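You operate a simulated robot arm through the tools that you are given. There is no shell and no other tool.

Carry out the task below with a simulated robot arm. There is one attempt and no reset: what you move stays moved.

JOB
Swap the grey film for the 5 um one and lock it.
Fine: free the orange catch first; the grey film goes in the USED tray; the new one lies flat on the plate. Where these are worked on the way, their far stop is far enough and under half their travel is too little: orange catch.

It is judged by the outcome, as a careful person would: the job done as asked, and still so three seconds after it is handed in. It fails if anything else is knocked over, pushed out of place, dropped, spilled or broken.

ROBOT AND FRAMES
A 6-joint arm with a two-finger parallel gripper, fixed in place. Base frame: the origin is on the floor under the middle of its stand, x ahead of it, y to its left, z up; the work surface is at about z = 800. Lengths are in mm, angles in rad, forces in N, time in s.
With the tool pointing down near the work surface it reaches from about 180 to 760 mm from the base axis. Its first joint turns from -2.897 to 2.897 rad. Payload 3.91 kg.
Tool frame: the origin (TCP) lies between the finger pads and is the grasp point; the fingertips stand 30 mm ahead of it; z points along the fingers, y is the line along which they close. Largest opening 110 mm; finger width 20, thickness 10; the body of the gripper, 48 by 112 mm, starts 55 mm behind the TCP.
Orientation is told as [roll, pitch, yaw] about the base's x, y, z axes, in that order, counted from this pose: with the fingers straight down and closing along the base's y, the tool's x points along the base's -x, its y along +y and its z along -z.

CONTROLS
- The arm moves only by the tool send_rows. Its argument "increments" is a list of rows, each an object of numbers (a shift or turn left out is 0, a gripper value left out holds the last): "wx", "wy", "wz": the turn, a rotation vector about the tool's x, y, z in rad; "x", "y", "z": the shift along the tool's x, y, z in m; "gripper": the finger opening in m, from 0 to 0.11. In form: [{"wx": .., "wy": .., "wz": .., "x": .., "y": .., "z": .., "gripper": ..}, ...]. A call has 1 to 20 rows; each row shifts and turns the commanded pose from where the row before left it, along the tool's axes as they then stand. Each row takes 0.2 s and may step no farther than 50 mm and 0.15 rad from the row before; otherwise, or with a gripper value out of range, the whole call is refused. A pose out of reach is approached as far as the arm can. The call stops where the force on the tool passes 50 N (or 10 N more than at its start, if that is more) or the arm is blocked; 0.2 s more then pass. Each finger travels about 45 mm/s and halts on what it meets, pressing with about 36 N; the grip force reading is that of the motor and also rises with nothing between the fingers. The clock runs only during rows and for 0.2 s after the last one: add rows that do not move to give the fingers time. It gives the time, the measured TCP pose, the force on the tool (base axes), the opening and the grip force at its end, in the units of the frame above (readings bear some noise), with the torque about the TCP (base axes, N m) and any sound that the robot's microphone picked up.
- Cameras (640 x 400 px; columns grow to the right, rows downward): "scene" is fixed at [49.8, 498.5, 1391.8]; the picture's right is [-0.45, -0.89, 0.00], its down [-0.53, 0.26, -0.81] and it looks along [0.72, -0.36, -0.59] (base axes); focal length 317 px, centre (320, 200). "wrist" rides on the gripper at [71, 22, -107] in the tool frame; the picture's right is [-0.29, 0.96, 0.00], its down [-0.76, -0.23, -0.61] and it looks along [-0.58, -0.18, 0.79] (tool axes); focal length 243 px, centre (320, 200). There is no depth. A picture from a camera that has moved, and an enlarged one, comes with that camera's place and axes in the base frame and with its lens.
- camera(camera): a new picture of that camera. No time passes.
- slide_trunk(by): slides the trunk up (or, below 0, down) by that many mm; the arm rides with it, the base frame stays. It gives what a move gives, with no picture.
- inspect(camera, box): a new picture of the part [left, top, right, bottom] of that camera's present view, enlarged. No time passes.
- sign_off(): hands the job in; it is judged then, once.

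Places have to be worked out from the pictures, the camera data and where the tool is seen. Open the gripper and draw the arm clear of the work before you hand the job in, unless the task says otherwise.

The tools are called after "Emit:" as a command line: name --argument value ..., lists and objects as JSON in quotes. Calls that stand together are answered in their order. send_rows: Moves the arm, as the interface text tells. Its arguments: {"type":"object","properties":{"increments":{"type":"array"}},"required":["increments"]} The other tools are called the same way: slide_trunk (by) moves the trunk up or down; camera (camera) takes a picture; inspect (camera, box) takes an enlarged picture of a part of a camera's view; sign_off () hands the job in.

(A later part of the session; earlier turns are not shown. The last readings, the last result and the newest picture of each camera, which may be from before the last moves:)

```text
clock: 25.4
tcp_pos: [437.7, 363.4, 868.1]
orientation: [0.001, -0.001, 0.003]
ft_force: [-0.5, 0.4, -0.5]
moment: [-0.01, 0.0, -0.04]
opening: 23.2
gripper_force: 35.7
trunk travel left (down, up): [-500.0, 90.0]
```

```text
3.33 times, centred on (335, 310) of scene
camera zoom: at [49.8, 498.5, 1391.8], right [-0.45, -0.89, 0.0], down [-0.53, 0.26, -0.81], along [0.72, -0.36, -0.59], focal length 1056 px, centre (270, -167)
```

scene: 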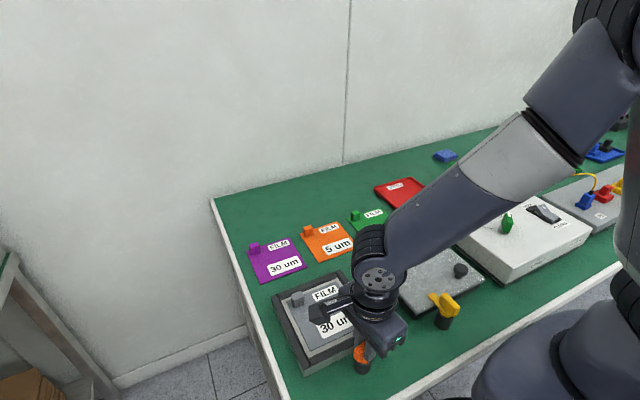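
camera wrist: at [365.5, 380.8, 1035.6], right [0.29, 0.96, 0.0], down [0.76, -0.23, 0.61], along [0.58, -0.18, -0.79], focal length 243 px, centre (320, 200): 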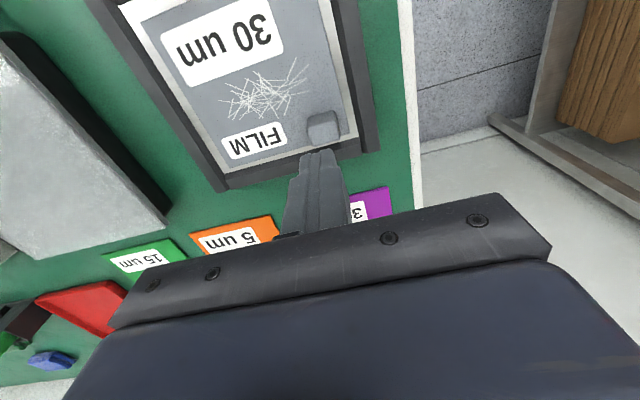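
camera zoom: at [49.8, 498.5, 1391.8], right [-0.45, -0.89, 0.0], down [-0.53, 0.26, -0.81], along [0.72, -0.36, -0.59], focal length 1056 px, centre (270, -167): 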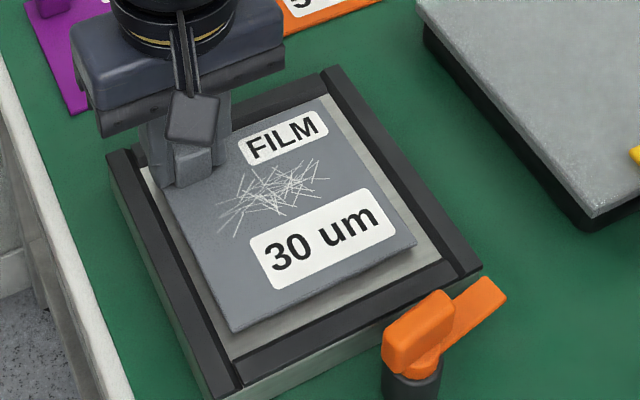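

This time the film is lifting level with a tiny load (about 0.5 N). I keep lifting gently and re-check.

Emit:
send_rows --increments '[{"z": -0.002}, {"z": -0.003}, {"z": -0.003}, {"z": -0.003}, {"z": -0.003}]'

Emit:
inspect --camera "scene" --box '[265, 250, 405, 370]'

Emit:
inspect --camera "wrist" --box '[240, 70, 400, 210]'

```text
clock: 26.6
tcp_pos: [437.3, 361.6, 881.8]
orientation: [-0.001, -0.001, 0.002]
ft_force: [1.0, -0.9, 0.1]
moment: [-0.01, 0.0, -0.02]
opening: 23.3
gripper_force: 36.6
trunk travel left (down, up): [-500.0, 90.0]
```

```text
3.33 times, centred on (335, 310) of scene
camera zoom: at [49.8, 498.5, 1391.8], right [-0.45, -0.89, 0.0], down [-0.53, 0.26, -0.81], along [0.72, -0.36, -0.59], focal length 1056 px, centre (270, -167)
```

zoom: 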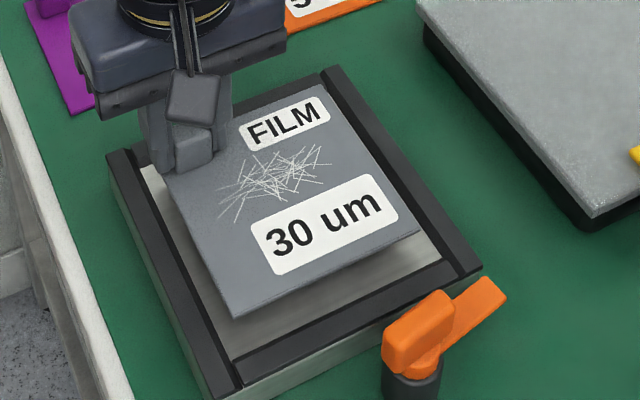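

```text
2.86 times, centred on (320, 140) of wrist
camera zoom: at [368.0, 384.7, 988.9], right [0.29, 0.96, 0.0], down [0.76, -0.23, 0.61], along [0.58, -0.18, -0.79], focal length 693 px, centre (320, 371)
```

zoom: 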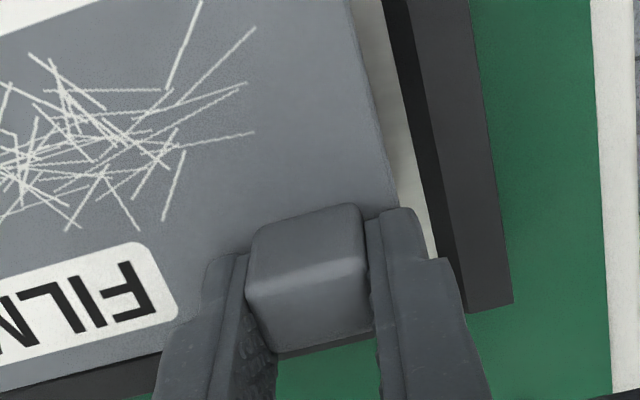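

The film is held securely and level (tab now centred in the pads). I raise it gently to a safe carrying height.

Emit:
send_rows --increments '[{"z": -0.004}, {"z": -0.008}, {"z": -0.011}, {"z": -0.012}, {"z": -0.012}, {"z": -0.012}, {"z": -0.01}, {"z": -0.006}, {"z": -0.003}, {}]'

Emit:
camera --camera "wrist"

Emit:
camera --camera "scene"

```text
clock: 28.8
tcp_pos: [438.4, 362.6, 960.4]
orientation: [0.002, 0.001, 0.003]
ft_force: [0.1, -0.9, -0.2]
moment: [0.02, 0.0, -0.04]
opening: 23.1
gripper_force: 36.0
trunk travel left (down, up): [-500.0, 90.0]
```

```text
taken
camera wrist: at [367.3, 385.5, 1067.0], right [0.29, 0.96, 0.0], down [0.76, -0.23, 0.61], along [0.58, -0.18, -0.79], focal length 243 px, centre (320, 200)
```

wrist: 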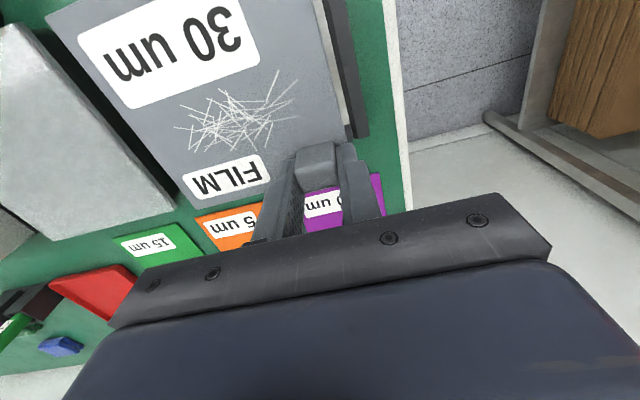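

```text
taken
```

scene: 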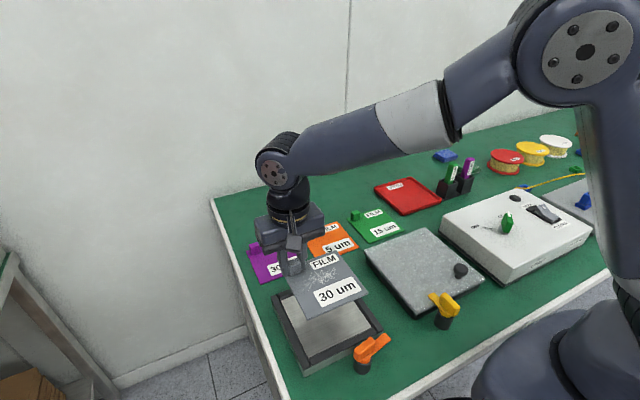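

The film is clear of everything at z ≈ 924. I carry it at moderate speed toward the USED tray (centre about (675, -120)).

Emit:
send_rows --increments '[{"x": -0.0032, "y": -0.0051}, {"x": -0.0064, "y": -0.0102}, {"x": -0.0096, "y": -0.0152}, {"x": -0.01065, "y": -0.01693}, {"x": -0.01065, "y": -0.01693}, {"x": -0.01065, "y": -0.01693}, {"x": -0.01065, "y": -0.01693}, {"x": -0.01065, "y": -0.01693}, {"x": -0.01065, "y": -0.01693}, {"x": -0.01065, "y": -0.01693}, {"x": -0.01065, "y": -0.01693}, {"x": -0.01065, "y": -0.01693}, {"x": -0.01065, "y": -0.01693}, {"x": -0.01065, "y": -0.01693}, {"x": -0.01065, "y": -0.01693}, {"x": -0.01065, "y": -0.01693}, {"x": -0.01065, "y": -0.01693}, {"x": -0.01065, "y": -0.01693}, {"x": -0.0064, "y": -0.0102}, {"x": -0.0032, "y": -0.0051}]'

Emit:
camera --camera "wrist"

Emit:
camera --camera "scene"

```text
clock: 33.0
tcp_pos: [628.1, 63.3, 959.4]
orientation: [0.001, 0.0, 0.001]
ft_force: [-0.7, -0.2, -0.4]
moment: [0.02, 0.01, 0.01]
opening: 22.9
gripper_force: 36.8
trunk travel left (down, up): [-500.0, 90.0]
```

```text
taken
camera wrist: at [557.9, 85.7, 1066.5], right [0.29, 0.96, 0.0], down [0.76, -0.23, 0.61], along [0.58, -0.18, -0.79], focal length 243 px, centre (320, 200)
```

wrist: 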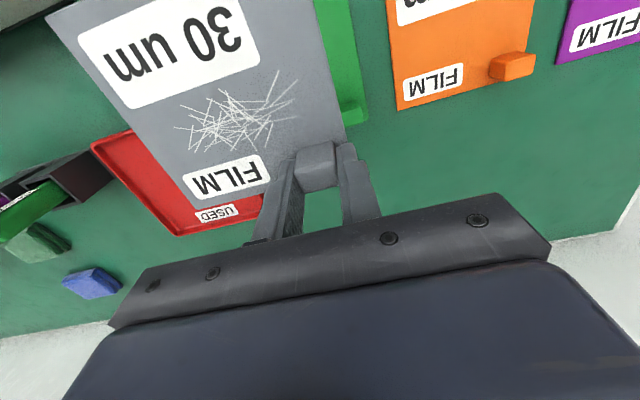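

```text
taken
```

scene: 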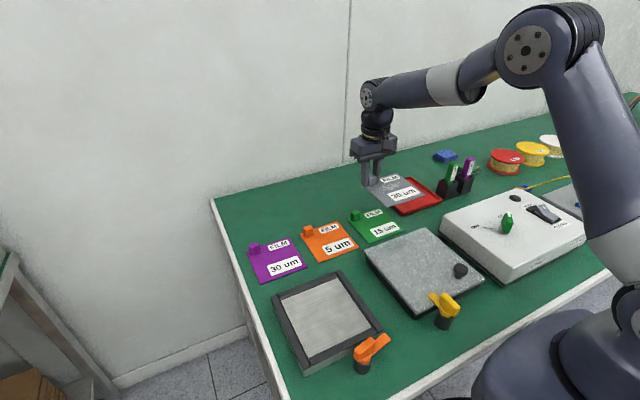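

Still held. I zoom on the tray from here to locate its rims precisely.

Emit:
inspect --camera "wrist" --box '[80, 110, 280, 250]'

Emit:
inspect --camera "scene" --box '[350, 150, 470, 230]'

```text
2.86 times, centred on (180, 180) of wrist
camera zoom: at [557.9, 85.7, 1066.5], right [0.29, 0.96, 0.0], down [0.76, -0.23, 0.61], along [0.58, -0.18, -0.79], focal length 693 px, centre (720, 257)
```

zoom: 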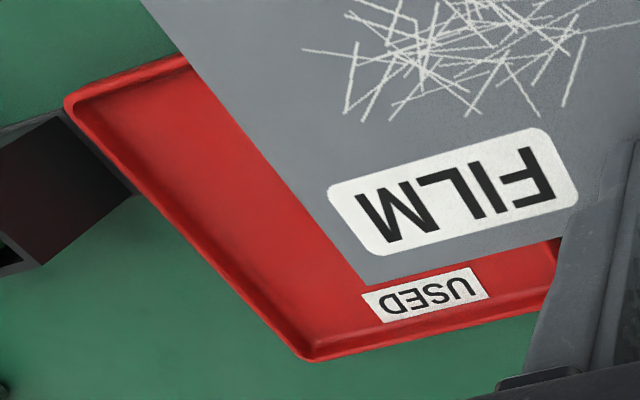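

```text
5.00 times, centred on (410, 190) of scene
camera zoom: at [49.8, 498.5, 1391.8], right [-0.45, -0.89, 0.0], down [-0.53, 0.26, -0.81], along [0.72, -0.36, -0.59], focal length 1584 px, centre (-130, 250)
```

zoom: 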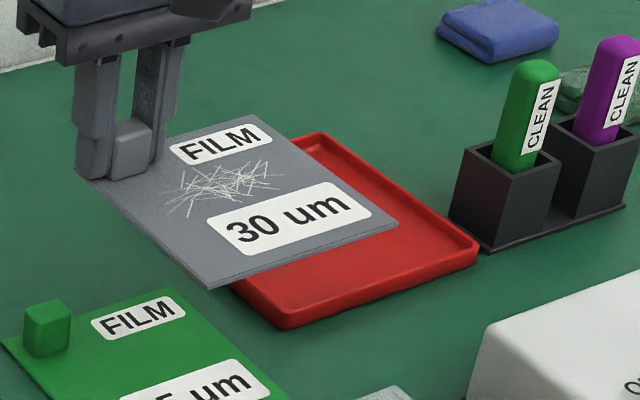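

The tray's outer rim spans x 596–751, y −199 to −45, so its centre is about (673.5, −122). The film centre is (−45, −42) from the TCP, so I move to TCP (718.5, −80).

Emit:
send_rows --increments '[{"x": -0.0032, "y": -0.0051}, {"x": -0.0064, "y": -0.01015}, {"x": -0.00963, "y": -0.01522}, {"x": -0.0107, "y": -0.0169}, {"x": -0.0107, "y": -0.0169}, {"x": -0.0107, "y": -0.0169}, {"x": -0.0107, "y": -0.0169}, {"x": -0.0107, "y": -0.0169}, {"x": -0.00963, "y": -0.01522}, {"x": -0.00535, "y": -0.00846}, {"x": -0.0032, "y": -0.0051}, {}]'

Emit:
camera --camera "wrist"

Emit:
inspect --camera "scene" --box '[360, 120, 500, 230]'

```text
clock: 35.6
tcp_pos: [720.5, -78.3, 958.6]
orientation: [-0.001, 0.001, 0.002]
ft_force: [0.4, -0.1, -0.2]
moment: [-0.02, -0.02, 0.03]
opening: 22.9
gripper_force: 35.9
trunk travel left (down, up): [-500.0, 90.0]
```

```text
taken
camera wrist: at [649.3, -57.4, 1066.3], right [0.29, 0.96, 0.0], down [0.76, -0.23, 0.61], along [0.58, -0.18, -0.79], focal length 243 px, centre (320, 200)
```

wrist: 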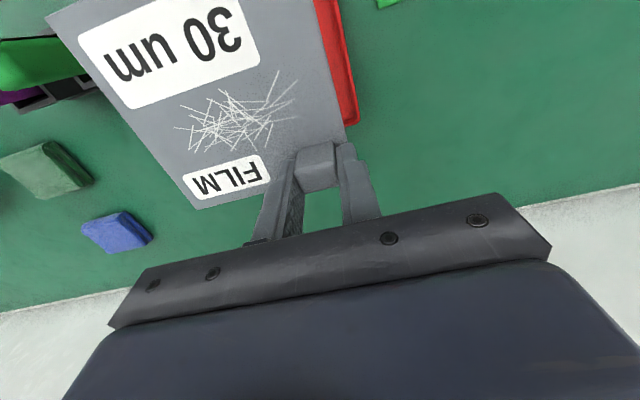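

```text
3.64 times, centred on (430, 175) of scene
camera zoom: at [49.8, 498.5, 1391.8], right [-0.45, -0.89, 0.0], down [-0.53, 0.26, -0.81], along [0.72, -0.36, -0.59], focal length 1152 px, centre (-80, 291)
```

zoom: 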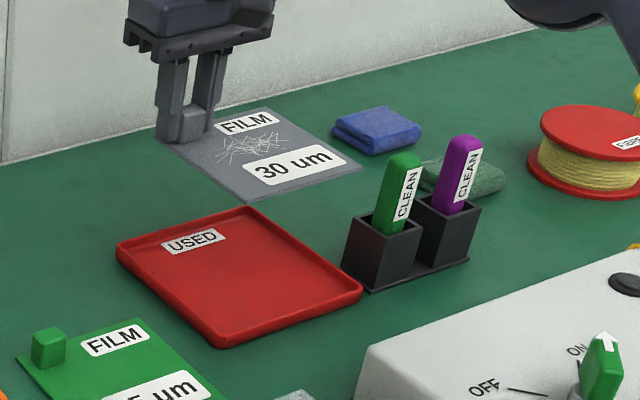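

The tray corner reads (751, −46), which agrees; the film will sit about 11 mm inside each rim. I lower it straight down, slowing near the tray floor.

Emit:
send_rows --increments '[{"z": 0.005}, {"z": 0.01}, {"z": 0.015}, {"z": 0.015}, {"z": 0.015}, {"z": 0.015}, {"z": 0.013}, {"z": 0.008}, {"z": 0.004}, {}]'

Emit:
inspect --camera "scene" --box '[360, 140, 480, 230]'

Emit:
camera --camera "wrist"

```text
clock: 37.8
tcp_pos: [720.0, -79.2, 859.2]
orientation: [-0.001, 0.0, 0.001]
ft_force: [-0.2, 0.4, -0.6]
moment: [0.0, -0.01, 0.02]
opening: 23.2
gripper_force: 35.9
trunk travel left (down, up): [-500.0, 90.0]
```

```text
4.44 times, centred on (420, 185) of scene
camera zoom: at [49.8, 498.5, 1391.8], right [-0.45, -0.89, 0.0], down [-0.53, 0.26, -0.81], along [0.72, -0.36, -0.59], focal length 1408 px, centre (-124, 267)
```

zoom: 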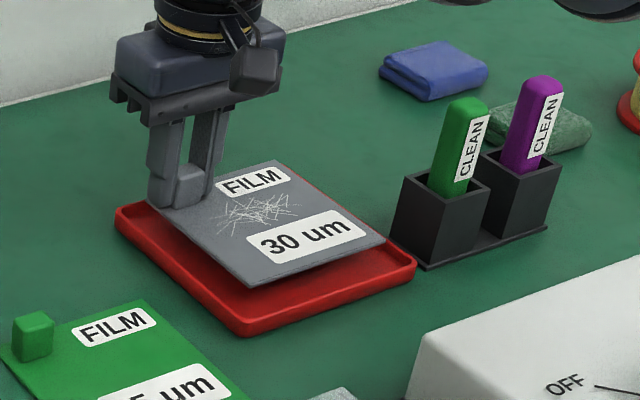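

```text
taken
camera wrist: at [649.3, -57.6, 966.8], right [0.29, 0.96, 0.0], down [0.76, -0.23, 0.61], along [0.58, -0.18, -0.79], focal length 243 px, centre (320, 200)
```

wrist: 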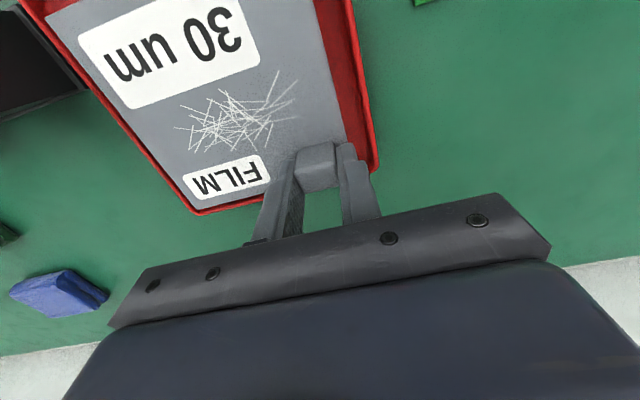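

The film sits inside the rim with 14–19 mm to the outer edges all round. I lower further in small steps until it rests on the tray floor.

Emit:
send_rows --increments '[{"z": 0.004}, {"z": 0.004}, {"z": 0.003}, {"z": 0.002}, {"z": 0.002}, {}]'

```text
clock: 39.2
tcp_pos: [718.9, -80.1, 844.5]
orientation: [0.001, -0.001, 0.001]
ft_force: [-0.1, 1.3, 0.3]
moment: [0.0, -0.01, 0.0]
opening: 23.1
gripper_force: 36.2
trunk travel left (down, up): [-500.0, 90.0]
```

Emit:
send_rows --increments '[{"z": 0.001}, {"z": 0.001}, {}]'

Emit:
inspect --camera "scene" --box '[360, 160, 460, 230]'

```text
clock: 40.0
tcp_pos: [719.9, -79.8, 843.9]
orientation: [-0.001, 0.001, 0.0]
ft_force: [-0.7, 0.6, -0.2]
moment: [0.02, -0.04, 0.03]
opening: 23.2
gripper_force: 36.1
trunk travel left (down, up): [-500.0, 90.0]
```

```text
5.71 times, centred on (410, 195) of scene
camera zoom: at [49.8, 498.5, 1391.8], right [-0.45, -0.89, 0.0], down [-0.53, 0.26, -0.81], along [0.72, -0.36, -0.59], focal length 1810 px, centre (-194, 229)
```

zoom: 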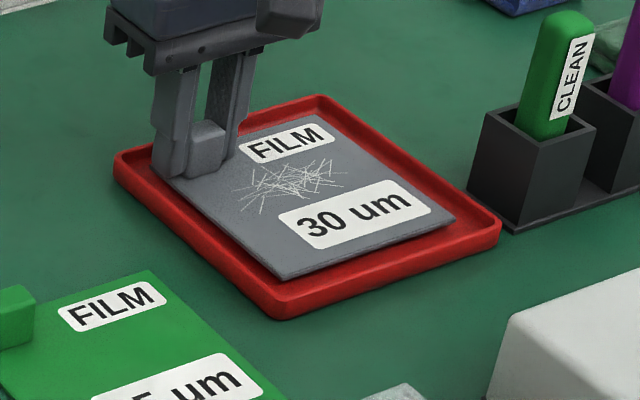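

Emit:
send_rows --increments '[{"z": 0.001}, {"z": 0.001}, {}]'

```text
clock: 40.8
tcp_pos: [719.8, -80.6, 843.1]
orientation: [0.0, -0.001, 0.002]
ft_force: [-0.3, 0.1, -1.0]
moment: [-0.01, 0.03, -0.02]
opening: 23.1
gripper_force: 36.2
trunk travel left (down, up): [-500.0, 90.0]
```

Emit:
send_rows --increments '[{"z": 0.001}, {"z": 0.001}, {}]'

Emit:
inspect --camera "scene" --box '[360, 160, 460, 230]'

Emit:
camera --camera "wrist"

```text
clock: 41.6
tcp_pos: [719.1, -80.7, 839.5]
orientation: [0.001, 0.0, 0.002]
ft_force: [0.2, -0.1, 0.7]
moment: [0.0, 0.1, 0.06]
opening: 23.0
gripper_force: 36.2
trunk travel left (down, up): [-500.0, 90.0]
```

```text
5.71 times, centred on (410, 195) of scene
camera zoom: at [49.8, 498.5, 1391.8], right [-0.45, -0.89, 0.0], down [-0.53, 0.26, -0.81], along [0.72, -0.36, -0.59], focal length 1810 px, centre (-194, 229)
```

zoom: 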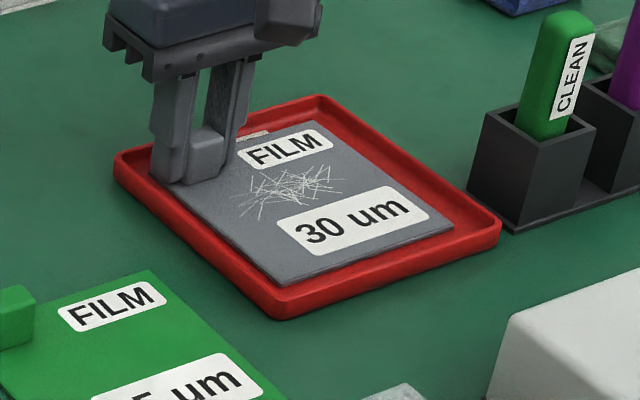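

```text
taken
camera wrist: at [648.9, -57.4, 946.5], right [0.29, 0.96, 0.0], down [0.76, -0.23, 0.61], along [0.58, -0.18, -0.79], focal length 243 px, centre (320, 200)
```

wrist: 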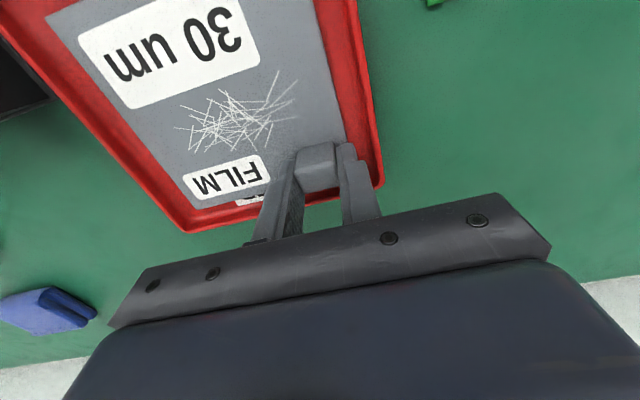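

Emit:
send_rows --increments '[{"z": 0.001}, {}]'

```text
clock: 42.2
tcp_pos: [718.7, -80.5, 840.8]
orientation: [0.001, -0.002, 0.003]
ft_force: [0.5, 0.4, 7.7]
moment: [-0.05, 0.7, 0.0]
opening: 23.1
gripper_force: 35.9
trunk travel left (down, up): [-500.0, 90.0]
```

Contact force has risen to 7.7 N, so the film rests on the tray floor. I release with a small opening, so the finger stays off the rim, and rise.

Emit:
send_rows --increments '[{"gripper": 0.03}, {}, {"z": -0.003}, {"z": -0.008}, {"z": -0.015}, {"z": -0.025}, {"z": -0.03}, {"z": -0.03}, {}]'

Emit:
camera --camera "wrist"

Emit:
inspect --camera "scene" --box '[350, 130, 490, 230]'

```text
clock: 44.2
tcp_pos: [721.0, -79.7, 949.6]
orientation: [-0.001, 0.0, 0.002]
ft_force: [-0.5, -0.6, 0.3]
moment: [0.0, -0.04, 0.01]
opening: 29.9
gripper_force: 0.0
trunk travel left (down, up): [-500.0, 90.0]
```

```text
taken
camera wrist: at [649.5, -56.8, 1056.8], right [0.29, 0.96, 0.0], down [0.76, -0.23, 0.61], along [0.58, -0.18, -0.79], focal length 243 px, centre (320, 200)
```

wrist: 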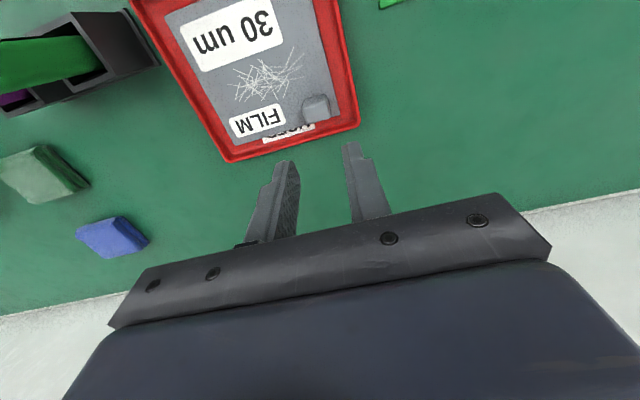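

```text
4.00 times, centred on (420, 180) of scene
camera zoom: at [49.8, 498.5, 1391.8], right [-0.45, -0.89, 0.0], down [-0.53, 0.26, -0.81], along [0.72, -0.36, -0.59], focal length 1267 px, centre (-80, 280)
```

zoom: 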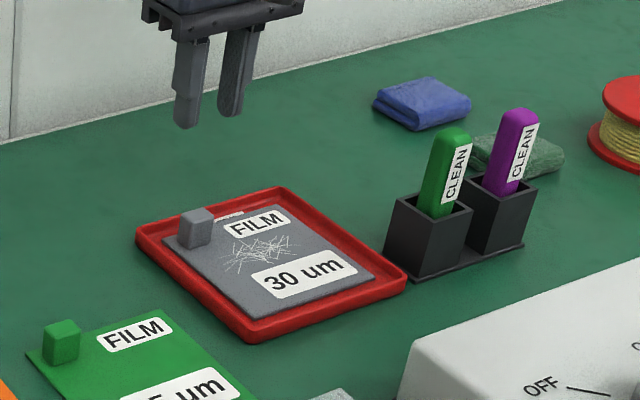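

The grey film lies flat in the USED tray, and nothing else was touched. I now go over to the 5 um film's orange tab near (640, 236).

Emit:
send_rows --increments '[{"x": 0.0121, "y": 0.0395, "gripper": 0.04}, {"x": 0.0121, "y": 0.0395}, {"x": 0.0121, "y": 0.0395}, {"x": 0.0121, "y": 0.0395}, {"x": 0.0121, "y": 0.0395}, {"x": 0.0121, "y": 0.0395}, {"x": 0.0121, "y": 0.0395}, {"x": 0.0121, "y": 0.0395}, {}]'

Emit:
camera --camera "wrist"

Emit:
inspect --camera "wrist" --box '[220, 30, 420, 190]'

```text
clock: 46.2
tcp_pos: [621.8, 236.8, 949.1]
orientation: [-0.001, 0.0, 0.002]
ft_force: [0.2, 1.3, -0.1]
moment: [-0.02, -0.02, 0.03]
opening: 39.9
gripper_force: 0.1
trunk travel left (down, up): [-500.0, 90.0]
```

```text
taken
camera wrist: at [550.9, 260.1, 1056.8], right [0.29, 0.96, 0.0], down [0.76, -0.23, 0.61], along [0.58, -0.18, -0.79], focal length 243 px, centre (320, 200)
```

wrist: 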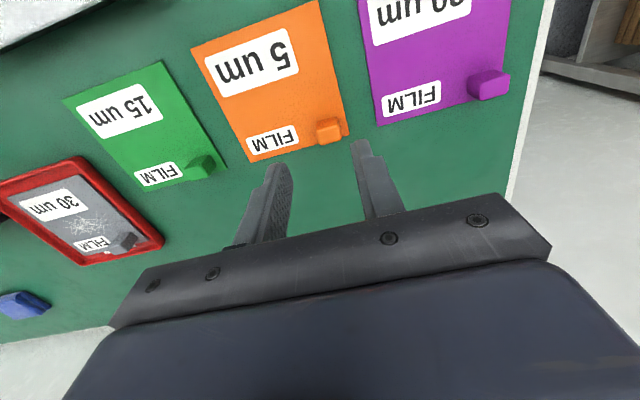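

```text
2.50 times, centred on (320, 110) of wrist
camera zoom: at [550.9, 260.1, 1056.8], right [0.29, 0.96, 0.0], down [0.76, -0.23, 0.61], along [0.58, -0.18, -0.79], focal length 606 px, centre (320, 425)
```

zoom: 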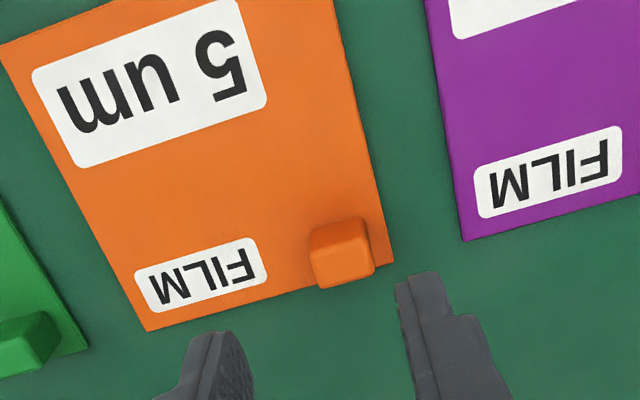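

Emit:
inspect --camera "wrist" --box '[300, 100, 370, 160]'

```text
6.67 times, centred on (335, 130) of wrist
camera zoom: at [550.9, 260.1, 1056.8], right [0.29, 0.96, 0.0], down [0.76, -0.23, 0.61], along [0.58, -0.18, -0.79], focal length 1618 px, centre (220, 667)
```

zoom: 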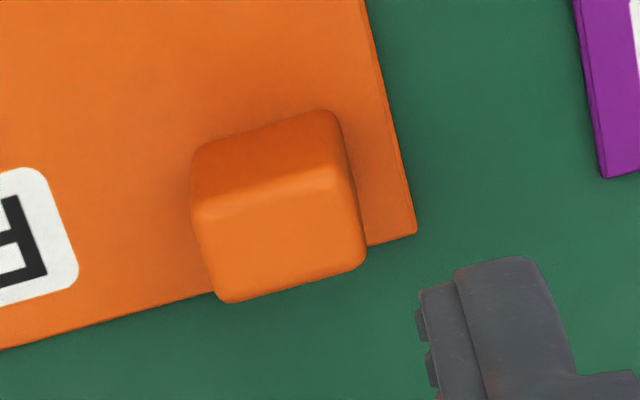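

The orange tab is centred at about (644.5, 239.4), top near z 829, width about 23 mm. I align over it and descend partway to check.

Emit:
send_rows --increments '[{"x": -0.0228, "y": 0.0034}, {"z": 0.03}, {"z": 0.03}, {"z": 0.02}, {}]'

Emit:
inspect --camera "wrist" --box '[260, 90, 380, 195]'

Emit:
inspect --camera "scene" --box '[270, 190, 370, 270]'

```text
clock: 47.4
tcp_pos: [645.3, 240.7, 869.7]
orientation: [-0.001, 0.0, 0.003]
ft_force: [0.2, -0.6, -0.4]
moment: [0.01, -0.02, 0.01]
opening: 39.8
gripper_force: 0.1
trunk travel left (down, up): [-500.0, 90.0]
```

```text
3.81 times, centred on (320, 142) of wrist
camera zoom: at [575.1, 262.3, 976.9], right [0.29, 0.96, 0.0], down [0.76, -0.23, 0.61], along [0.58, -0.18, -0.79], focal length 924 px, centre (320, 419)
```

zoom: 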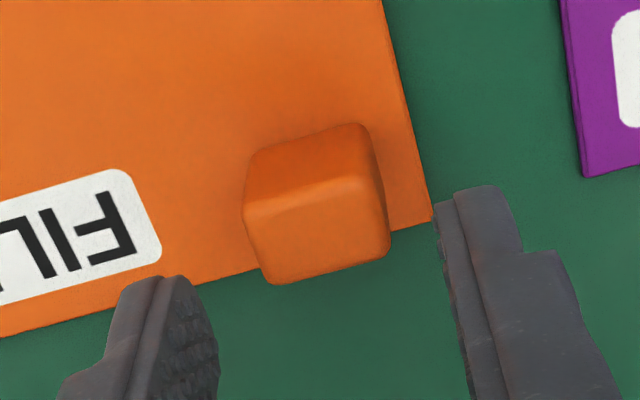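

```text
5.00 times, centred on (320, 230) of scene
camera zoom: at [49.8, 498.5, 1391.8], right [-0.45, -0.89, 0.0], down [-0.53, 0.26, -0.81], along [0.72, -0.36, -0.59], focal length 1584 px, centre (320, 50)
```

zoom: 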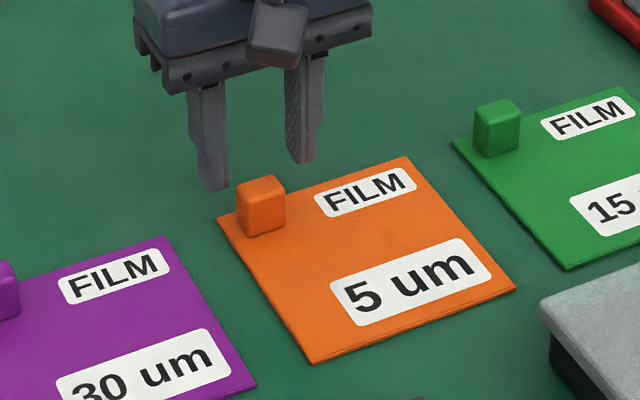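

The tab is about 1.5 mm off the tool axis; I correct that, lower to just above the film, and close.

Emit:
send_rows --increments '[{"x": 0.0014, "y": 0.0009, "z": 0.012}, {"z": 0.012}, {"z": 0.006}, {"z": 0.002}, {}]'

Emit:
inspect --camera "wrist" --box '[260, 100, 380, 205]'

```text
clock: 48.6
tcp_pos: [642.8, 240.0, 836.8]
orientation: [0.0, 0.0, 0.001]
ft_force: [-0.1, 0.2, 0.2]
moment: [0.0, 0.02, -0.02]
opening: 40.1
gripper_force: 0.0
trunk travel left (down, up): [-500.0, 90.0]
```

```text
3.81 times, centred on (320, 152) of wrist
camera zoom: at [572.5, 262.4, 944.5], right [0.29, 0.96, 0.0], down [0.76, -0.23, 0.61], along [0.58, -0.18, -0.79], focal length 924 px, centre (320, 381)
```

zoom: 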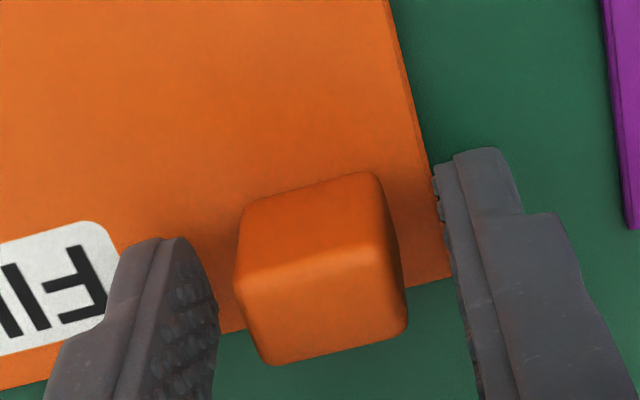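

The tab sits as in the good second grip of the grey film. I close on it and lift 3 mm to test.

Emit:
send_rows --increments '[{"y": 0.0012}, {"gripper": 0.0}, {}, {}, {}, {}, {"z": -0.001}, {"z": -0.002}, {}]'

Emit:
inspect --camera "wrist" --box '[260, 100, 380, 205]'

Emit:
inspect --camera "scene" --box '[270, 190, 370, 270]'

```text
clock: 50.6
tcp_pos: [642.2, 242.6, 840.3]
orientation: [0.0, -0.001, 0.002]
ft_force: [-0.1, 0.5, 0.1]
moment: [0.0, -0.01, -0.02]
opening: 22.6
gripper_force: 36.0
trunk travel left (down, up): [-500.0, 90.0]
```

```text
3.81 times, centred on (320, 152) of wrist
camera zoom: at [571.8, 264.3, 947.4], right [0.29, 0.96, 0.0], down [0.76, -0.23, 0.61], along [0.58, -0.18, -0.79], focal length 924 px, centre (320, 381)
```

zoom: 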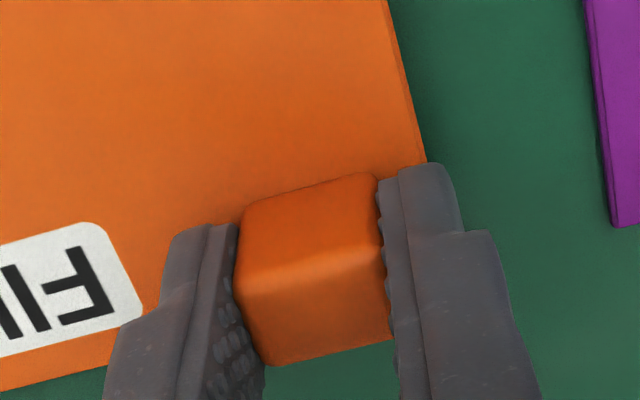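

```text
5.00 times, centred on (320, 230) of scene
camera zoom: at [49.8, 498.5, 1391.8], right [-0.45, -0.89, 0.0], down [-0.53, 0.26, -0.81], along [0.72, -0.36, -0.59], focal length 1584 px, centre (320, 50)
```

zoom: 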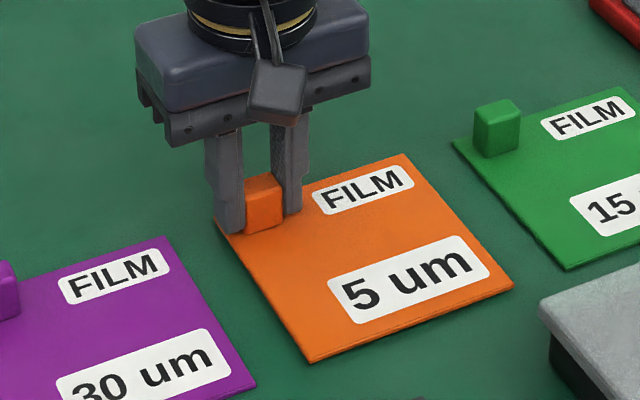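

The 5 um film is held and lifting level. I raise it gently to carrying height.

Emit:
send_rows --increments '[{"z": -0.003}, {"z": -0.005}, {"z": -0.009}, {"z": -0.012}, {"z": -0.012}, {"z": -0.012}, {"z": -0.012}, {"z": -0.012}, {"z": -0.009}, {"z": -0.006}, {"z": -0.003}, {}]'

Emit:
camera --camera "wrist"

Emit:
inspect --camera "scene" --box '[240, 160, 400, 280]'

```text
clock: 53.2
tcp_pos: [643.9, 242.1, 934.9]
orientation: [0.0, 0.0, 0.001]
ft_force: [-0.6, 0.3, 1.0]
moment: [0.01, -0.01, -0.01]
opening: 22.7
gripper_force: 35.9
trunk travel left (down, up): [-500.0, 90.0]
```

```text
taken
camera wrist: at [573.0, 263.8, 1041.9], right [0.29, 0.96, 0.0], down [0.76, -0.23, 0.61], along [0.58, -0.18, -0.79], focal length 243 px, centre (320, 200)
```

wrist: 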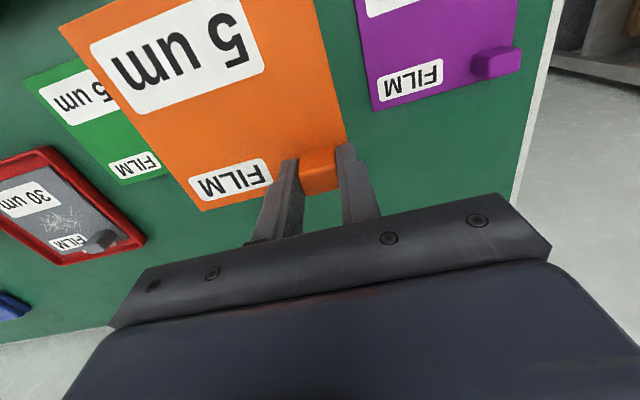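

```text
3.33 times, centred on (320, 220) of scene
camera zoom: at [49.8, 498.5, 1391.8], right [-0.45, -0.89, 0.0], down [-0.53, 0.26, -0.81], along [0.72, -0.36, -0.59], focal length 1056 px, centre (320, 133)
```

zoom: 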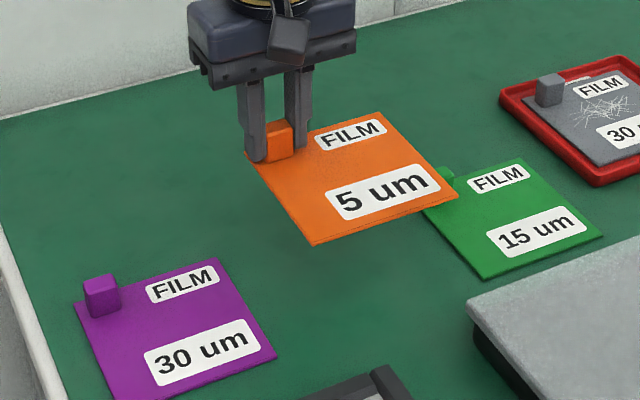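

Held securely. I zoom in to measure the film's position in the gripper before placing it.

Emit:
inspect --camera "wrist" --box '[170, 130, 370, 230]'

Emit:
inspect --camera "wrist" --box '[40, 0, 360, 160]'

```text
3.20 times, centred on (270, 180) of wrist
camera zoom: at [573.0, 263.8, 1041.9], right [0.29, 0.96, 0.0], down [0.76, -0.23, 0.61], along [0.58, -0.18, -0.79], focal length 776 px, centre (480, 264)
```

zoom: 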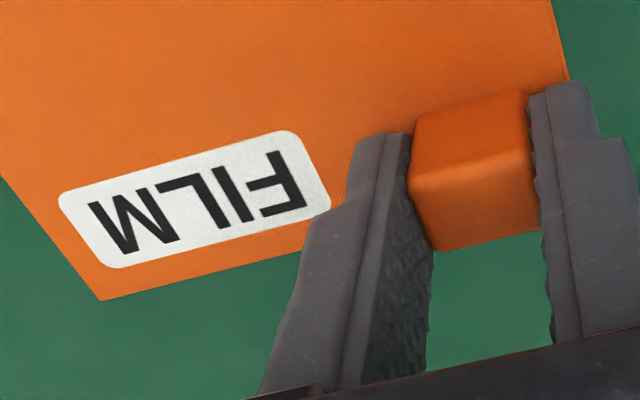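

```text
2.00 times, centred on (200, 80) of wrist
camera zoom: at [573.0, 263.8, 1041.9], right [0.29, 0.96, 0.0], down [0.76, -0.23, 0.61], along [0.58, -0.18, -0.79], focal length 485 px, centre (560, 440)
```

zoom: 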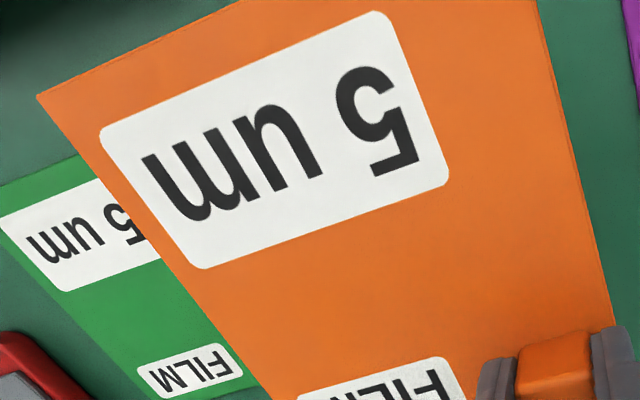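

The film spans x −102…+18 and y −99…+21 from the TCP and is square to the tool. The plate's inner area is x 325–461, y 254–390, so I aim for TCP (434, 360) and carry it there.

Emit:
send_rows --increments '[{"x": 0.00523, "y": 0.00296}, {"x": 0.01045, "y": 0.00593}, {"x": 0.01568, "y": 0.00889}, {"x": 0.01742, "y": 0.00988}, {"x": 0.01742, "y": 0.00988}, {"x": 0.01742, "y": 0.00988}, {"x": 0.01742, "y": 0.00988}, {"x": 0.01742, "y": 0.00988}, {"x": 0.01742, "y": 0.00988}, {"x": 0.01742, "y": 0.00988}, {"x": 0.01742, "y": 0.00988}, {"x": 0.01568, "y": 0.00889}, {"x": 0.0122, "y": 0.00691}, {"x": 0.00697, "y": 0.00395}, {"x": 0.00348, "y": 0.00198}, {}]'

Emit:
camera --camera "wrist"

Emit:
inspect --camera "scene" --box '[250, 230, 410, 380]'

```text
clock: 56.6
tcp_pos: [432.3, 361.5, 936.0]
orientation: [0.0, 0.0, 0.001]
ft_force: [0.1, 0.1, -0.8]
moment: [0.0, -0.04, 0.01]
opening: 22.6
gripper_force: 36.0
trunk travel left (down, up): [-500.0, 90.0]
```

```text
taken
camera wrist: at [362.9, 383.0, 1042.1], right [0.29, 0.96, 0.0], down [0.76, -0.23, 0.61], along [0.58, -0.18, -0.79], focal length 243 px, centre (320, 200)
```

wrist: 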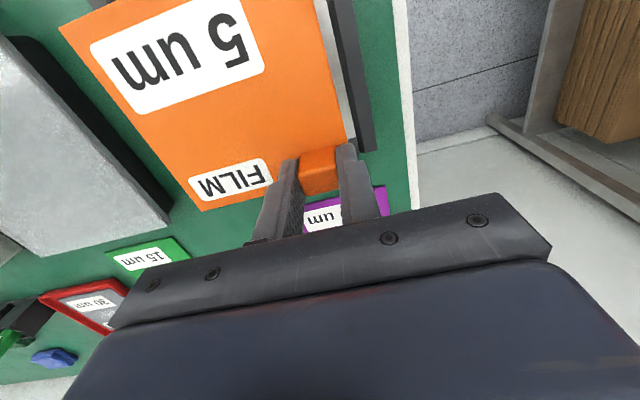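

```text
2.67 times, centred on (330, 305) of scene
camera zoom: at [49.8, 498.5, 1391.8], right [-0.45, -0.89, 0.0], down [-0.53, 0.26, -0.81], along [0.72, -0.36, -0.59], focal length 845 px, centre (293, -80)
```

zoom: 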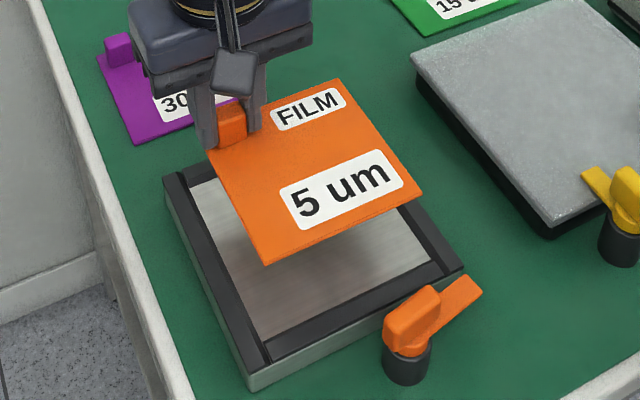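

I lower part way, with the film bottom still about 20 mm above the rails, and compare it with the rails.

Emit:
send_rows --increments '[{"z": 0.005}, {"z": 0.01}, {"z": 0.012}, {"z": 0.01}, {"z": 0.006}, {"z": 0.002}, {}]'

Emit:
camera --camera "wrist"

Emit:
inspect --camera "wrist" --box '[290, 0, 410, 180]'

Emit:
inspect --camera "scene" --box '[250, 250, 410, 380]'

```text
clock: 58.2
tcp_pos: [434.0, 360.0, 889.0]
orientation: [0.0, -0.001, 0.002]
ft_force: [0.4, 0.8, -0.6]
moment: [0.0, -0.02, 0.01]
opening: 22.6
gripper_force: 36.0
trunk travel left (down, up): [-500.0, 90.0]
```

```text
taken
camera wrist: at [363.7, 382.7, 996.8], right [0.29, 0.96, 0.0], down [0.76, -0.23, 0.61], along [0.58, -0.18, -0.79], focal length 243 px, centre (320, 200)
```

wrist: 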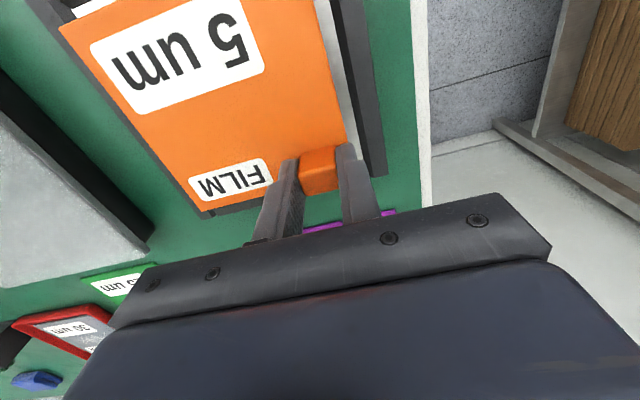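

```text
2.22 times, centred on (350, 90) of wrist
camera zoom: at [363.7, 382.7, 996.8], right [0.29, 0.96, 0.0], down [0.76, -0.23, 0.61], along [0.58, -0.18, -0.79], focal length 539 px, centre (253, 444)
```

zoom: 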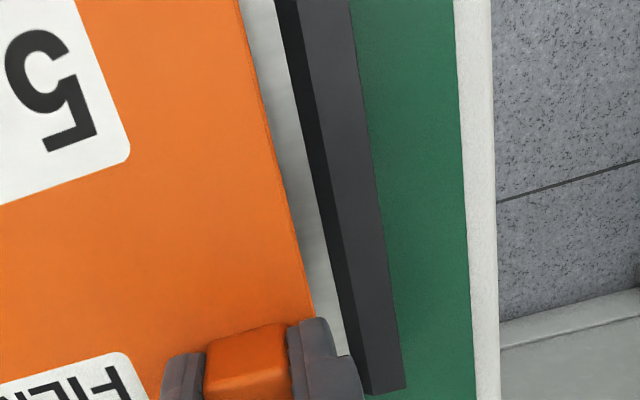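

```text
3.08 times, centred on (330, 315) of scene
camera zoom: at [49.8, 498.5, 1391.8], right [-0.45, -0.89, 0.0], down [-0.53, 0.26, -0.81], along [0.72, -0.36, -0.59], focal length 975 px, centre (289, -154)
```

zoom: 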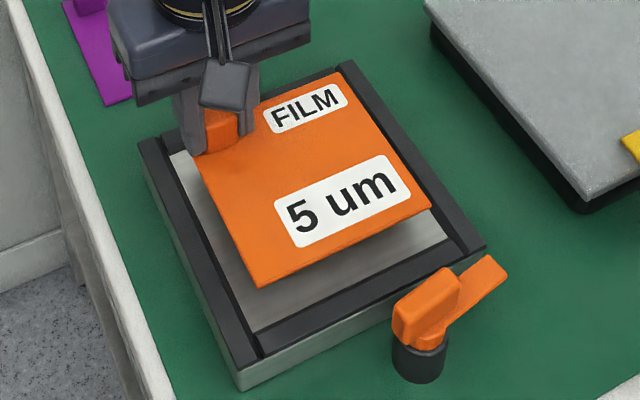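

Margins to the rails come out at about 7–10 mm on every side. I lower to near contact, then in small steps.

Emit:
send_rows --increments '[{"z": 0.004}, {"z": 0.006}, {"z": 0.006}, {"z": 0.004}, {"z": 0.002}, {}]'

Emit:
inspect --camera "scene" --box '[250, 250, 410, 380]'

```text
clock: 59.6
tcp_pos: [434.4, 361.0, 866.4]
orientation: [0.0, -0.001, 0.002]
ft_force: [-0.4, 0.0, -0.3]
moment: [0.0, -0.02, 0.0]
opening: 22.5
gripper_force: 36.4
trunk travel left (down, up): [-500.0, 90.0]
```

```text
3.08 times, centred on (330, 315) of scene
camera zoom: at [49.8, 498.5, 1391.8], right [-0.45, -0.89, 0.0], down [-0.53, 0.26, -0.81], along [0.72, -0.36, -0.59], focal length 975 px, centre (289, -154)
```

zoom: 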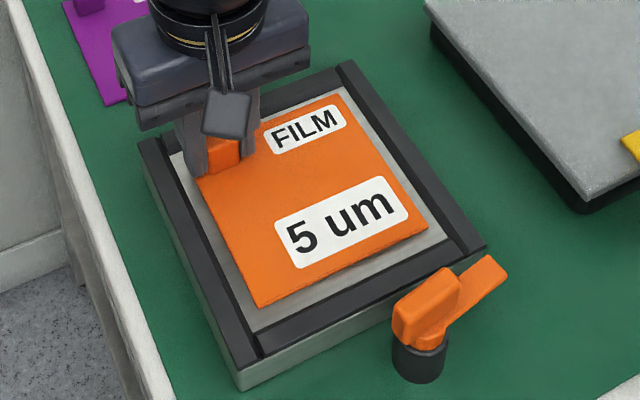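

Emit:
send_rows --increments '[{"z": 0.0015}, {"z": 0.0015}, {}]'

```text
clock: 60.4
tcp_pos: [433.2, 359.0, 865.0]
orientation: [0.001, 0.0, 0.002]
ft_force: [-2.2, 0.5, 6.1]
moment: [-0.06, 0.35, -0.08]
opening: 22.8
gripper_force: 36.0
trunk travel left (down, up): [-500.0, 90.0]
```

Contact at about the expected seat height (plate ≈ 828). I check the picture before letting go.

Emit:
inspect --camera "scene" --box '[260, 265, 390, 375]'

Emit:
camera --camera "wrist"

```text
3.64 times, centred on (325, 320) of scene
camera zoom: at [49.8, 498.5, 1391.8], right [-0.45, -0.89, 0.0], down [-0.53, 0.26, -0.81], along [0.72, -0.36, -0.59], focal length 1152 px, centre (302, -236)
```

zoom: 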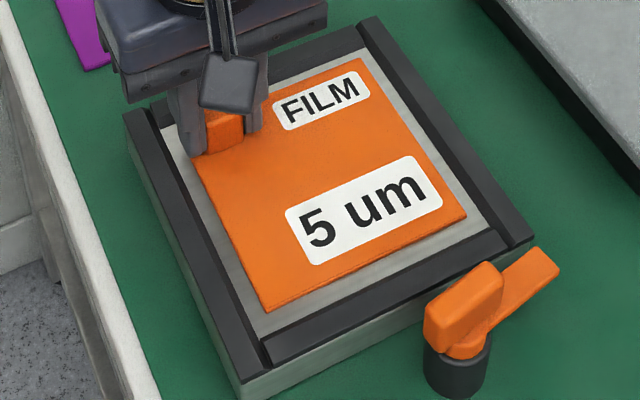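

```text
taken
camera wrist: at [363.5, 382.3, 972.3], right [0.29, 0.96, 0.0], down [0.76, -0.23, 0.61], along [0.58, -0.17, -0.79], focal length 243 px, centre (320, 200)
```

wrist: 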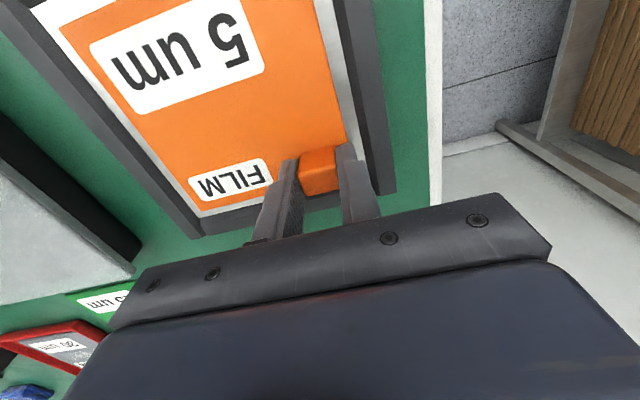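

The film lies inside all four rails on the plate. I release with a small opening and rise straight up.

Emit:
send_rows --increments '[{"gripper": 0.032}, {}, {}, {"z": -0.004}, {"z": -0.01}, {"z": -0.02}, {"z": -0.03}, {"z": -0.036}, {}]'

Emit:
camera --camera "wrist"

Emit:
inspect --camera "scene" --box '[260, 265, 390, 375]'

Emit:
inspect --camera "wrist" --box '[120, 0, 420, 200]'

```text
clock: 62.4
tcp_pos: [434.6, 359.4, 965.3]
orientation: [-0.003, 0.0, 0.001]
ft_force: [0.0, -0.4, 0.8]
moment: [0.02, 0.0, 0.0]
opening: 32.0
gripper_force: 0.0
trunk travel left (down, up): [-500.0, 90.0]
```

```text
taken
camera wrist: at [364.6, 381.6, 1072.1], right [0.29, 0.96, 0.0], down [0.76, -0.23, 0.61], along [0.58, -0.18, -0.79], focal length 243 px, centre (320, 200)
```

wrist: 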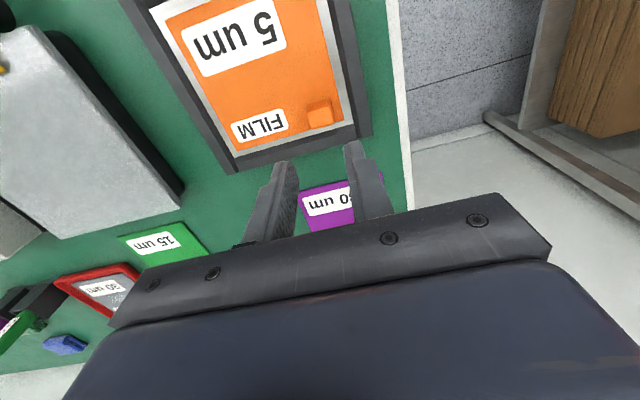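

```text
3.64 times, centred on (325, 320) of scene
camera zoom: at [49.8, 498.5, 1391.8], right [-0.45, -0.89, 0.0], down [-0.53, 0.26, -0.81], along [0.72, -0.36, -0.59], focal length 1152 px, centre (302, -236)
```

zoom: 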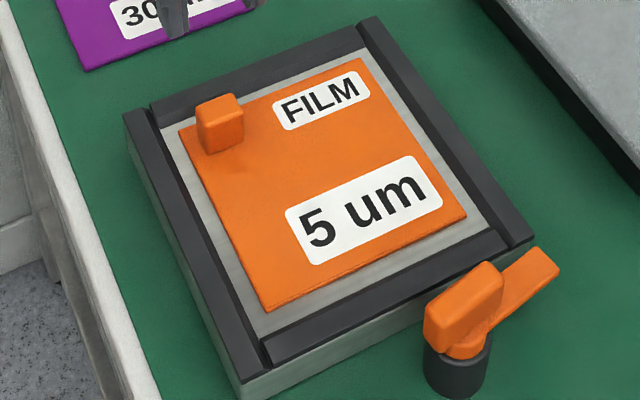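

```text
2.00 times, centred on (270, 100) of wrist
camera zoom: at [364.6, 381.6, 1072.1], right [0.29, 0.96, 0.0], down [0.76, -0.23, 0.61], along [0.58, -0.18, -0.79], focal length 485 px, centre (420, 400)
```

zoom: 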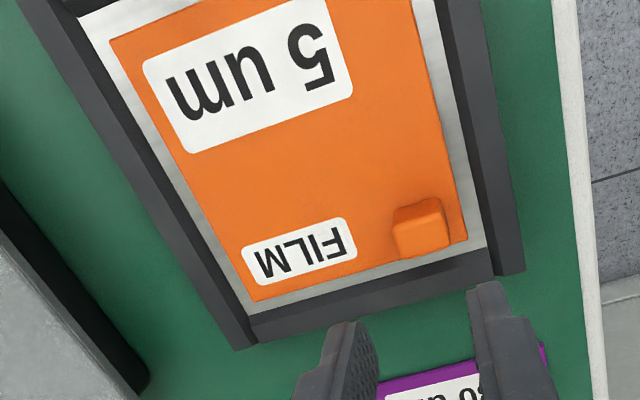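

The 5 um film is flat and centred on the plate. Now I return to the catch: move over the post axis (279.3, 300.4) at height and turn the fingers to match the fin.

Emit:
send_rows --increments '[{"x": 0.0387, "y": -0.0149, "z": -0.0035, "gripper": 0.045}, {"x": 0.0387, "y": -0.0149, "z": -0.0035}, {"x": 0.0387, "y": -0.0149, "z": -0.0035}, {"x": 0.0386, "y": -0.0149, "z": -0.0035}, {"wz": 0.142}, {"wz": 0.142}, {"wz": 0.142}, {"wz": 0.142}, {"wz": 0.142}, {"wz": 0.142}, {"wz": 0.142}, {"wz": 0.142}, {"wz": 0.142}, {"wz": 0.142}, {}]'

Emit:
camera --camera "wrist"

Emit:
inspect --camera "wrist" --box '[260, 60, 380, 180]'

```text
clock: 65.6
tcp_pos: [279.5, 302.4, 979.0]
orientation: [-0.001, -0.001, -1.42]
ft_force: [-0.6, -0.2, -0.8]
moment: [0.0, 0.0, 0.04]
opening: 45.4
gripper_force: 0.0
trunk travel left (down, up): [-500.0, 90.0]
```

```text
taken
camera wrist: at [291.2, 375.4, 1086.1], right [0.99, -0.14, 0.0], down [-0.11, -0.79, 0.61], along [-0.09, -0.6, -0.79], focal length 243 px, centre (320, 200)
```

wrist: 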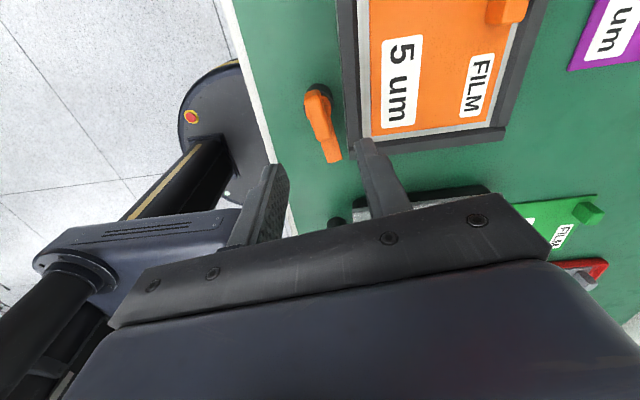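

```text
3.33 times, centred on (320, 120) of wrist
camera zoom: at [291.2, 375.4, 1086.1], right [0.99, -0.14, 0.0], down [-0.11, -0.79, 0.61], along [-0.09, -0.6, -0.79], focal length 809 px, centre (320, 467)
```

zoom: 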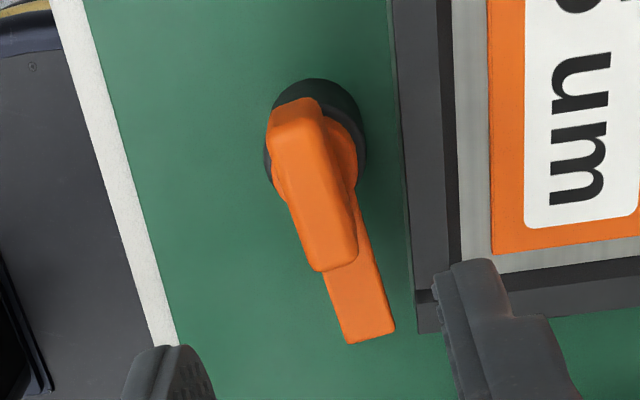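

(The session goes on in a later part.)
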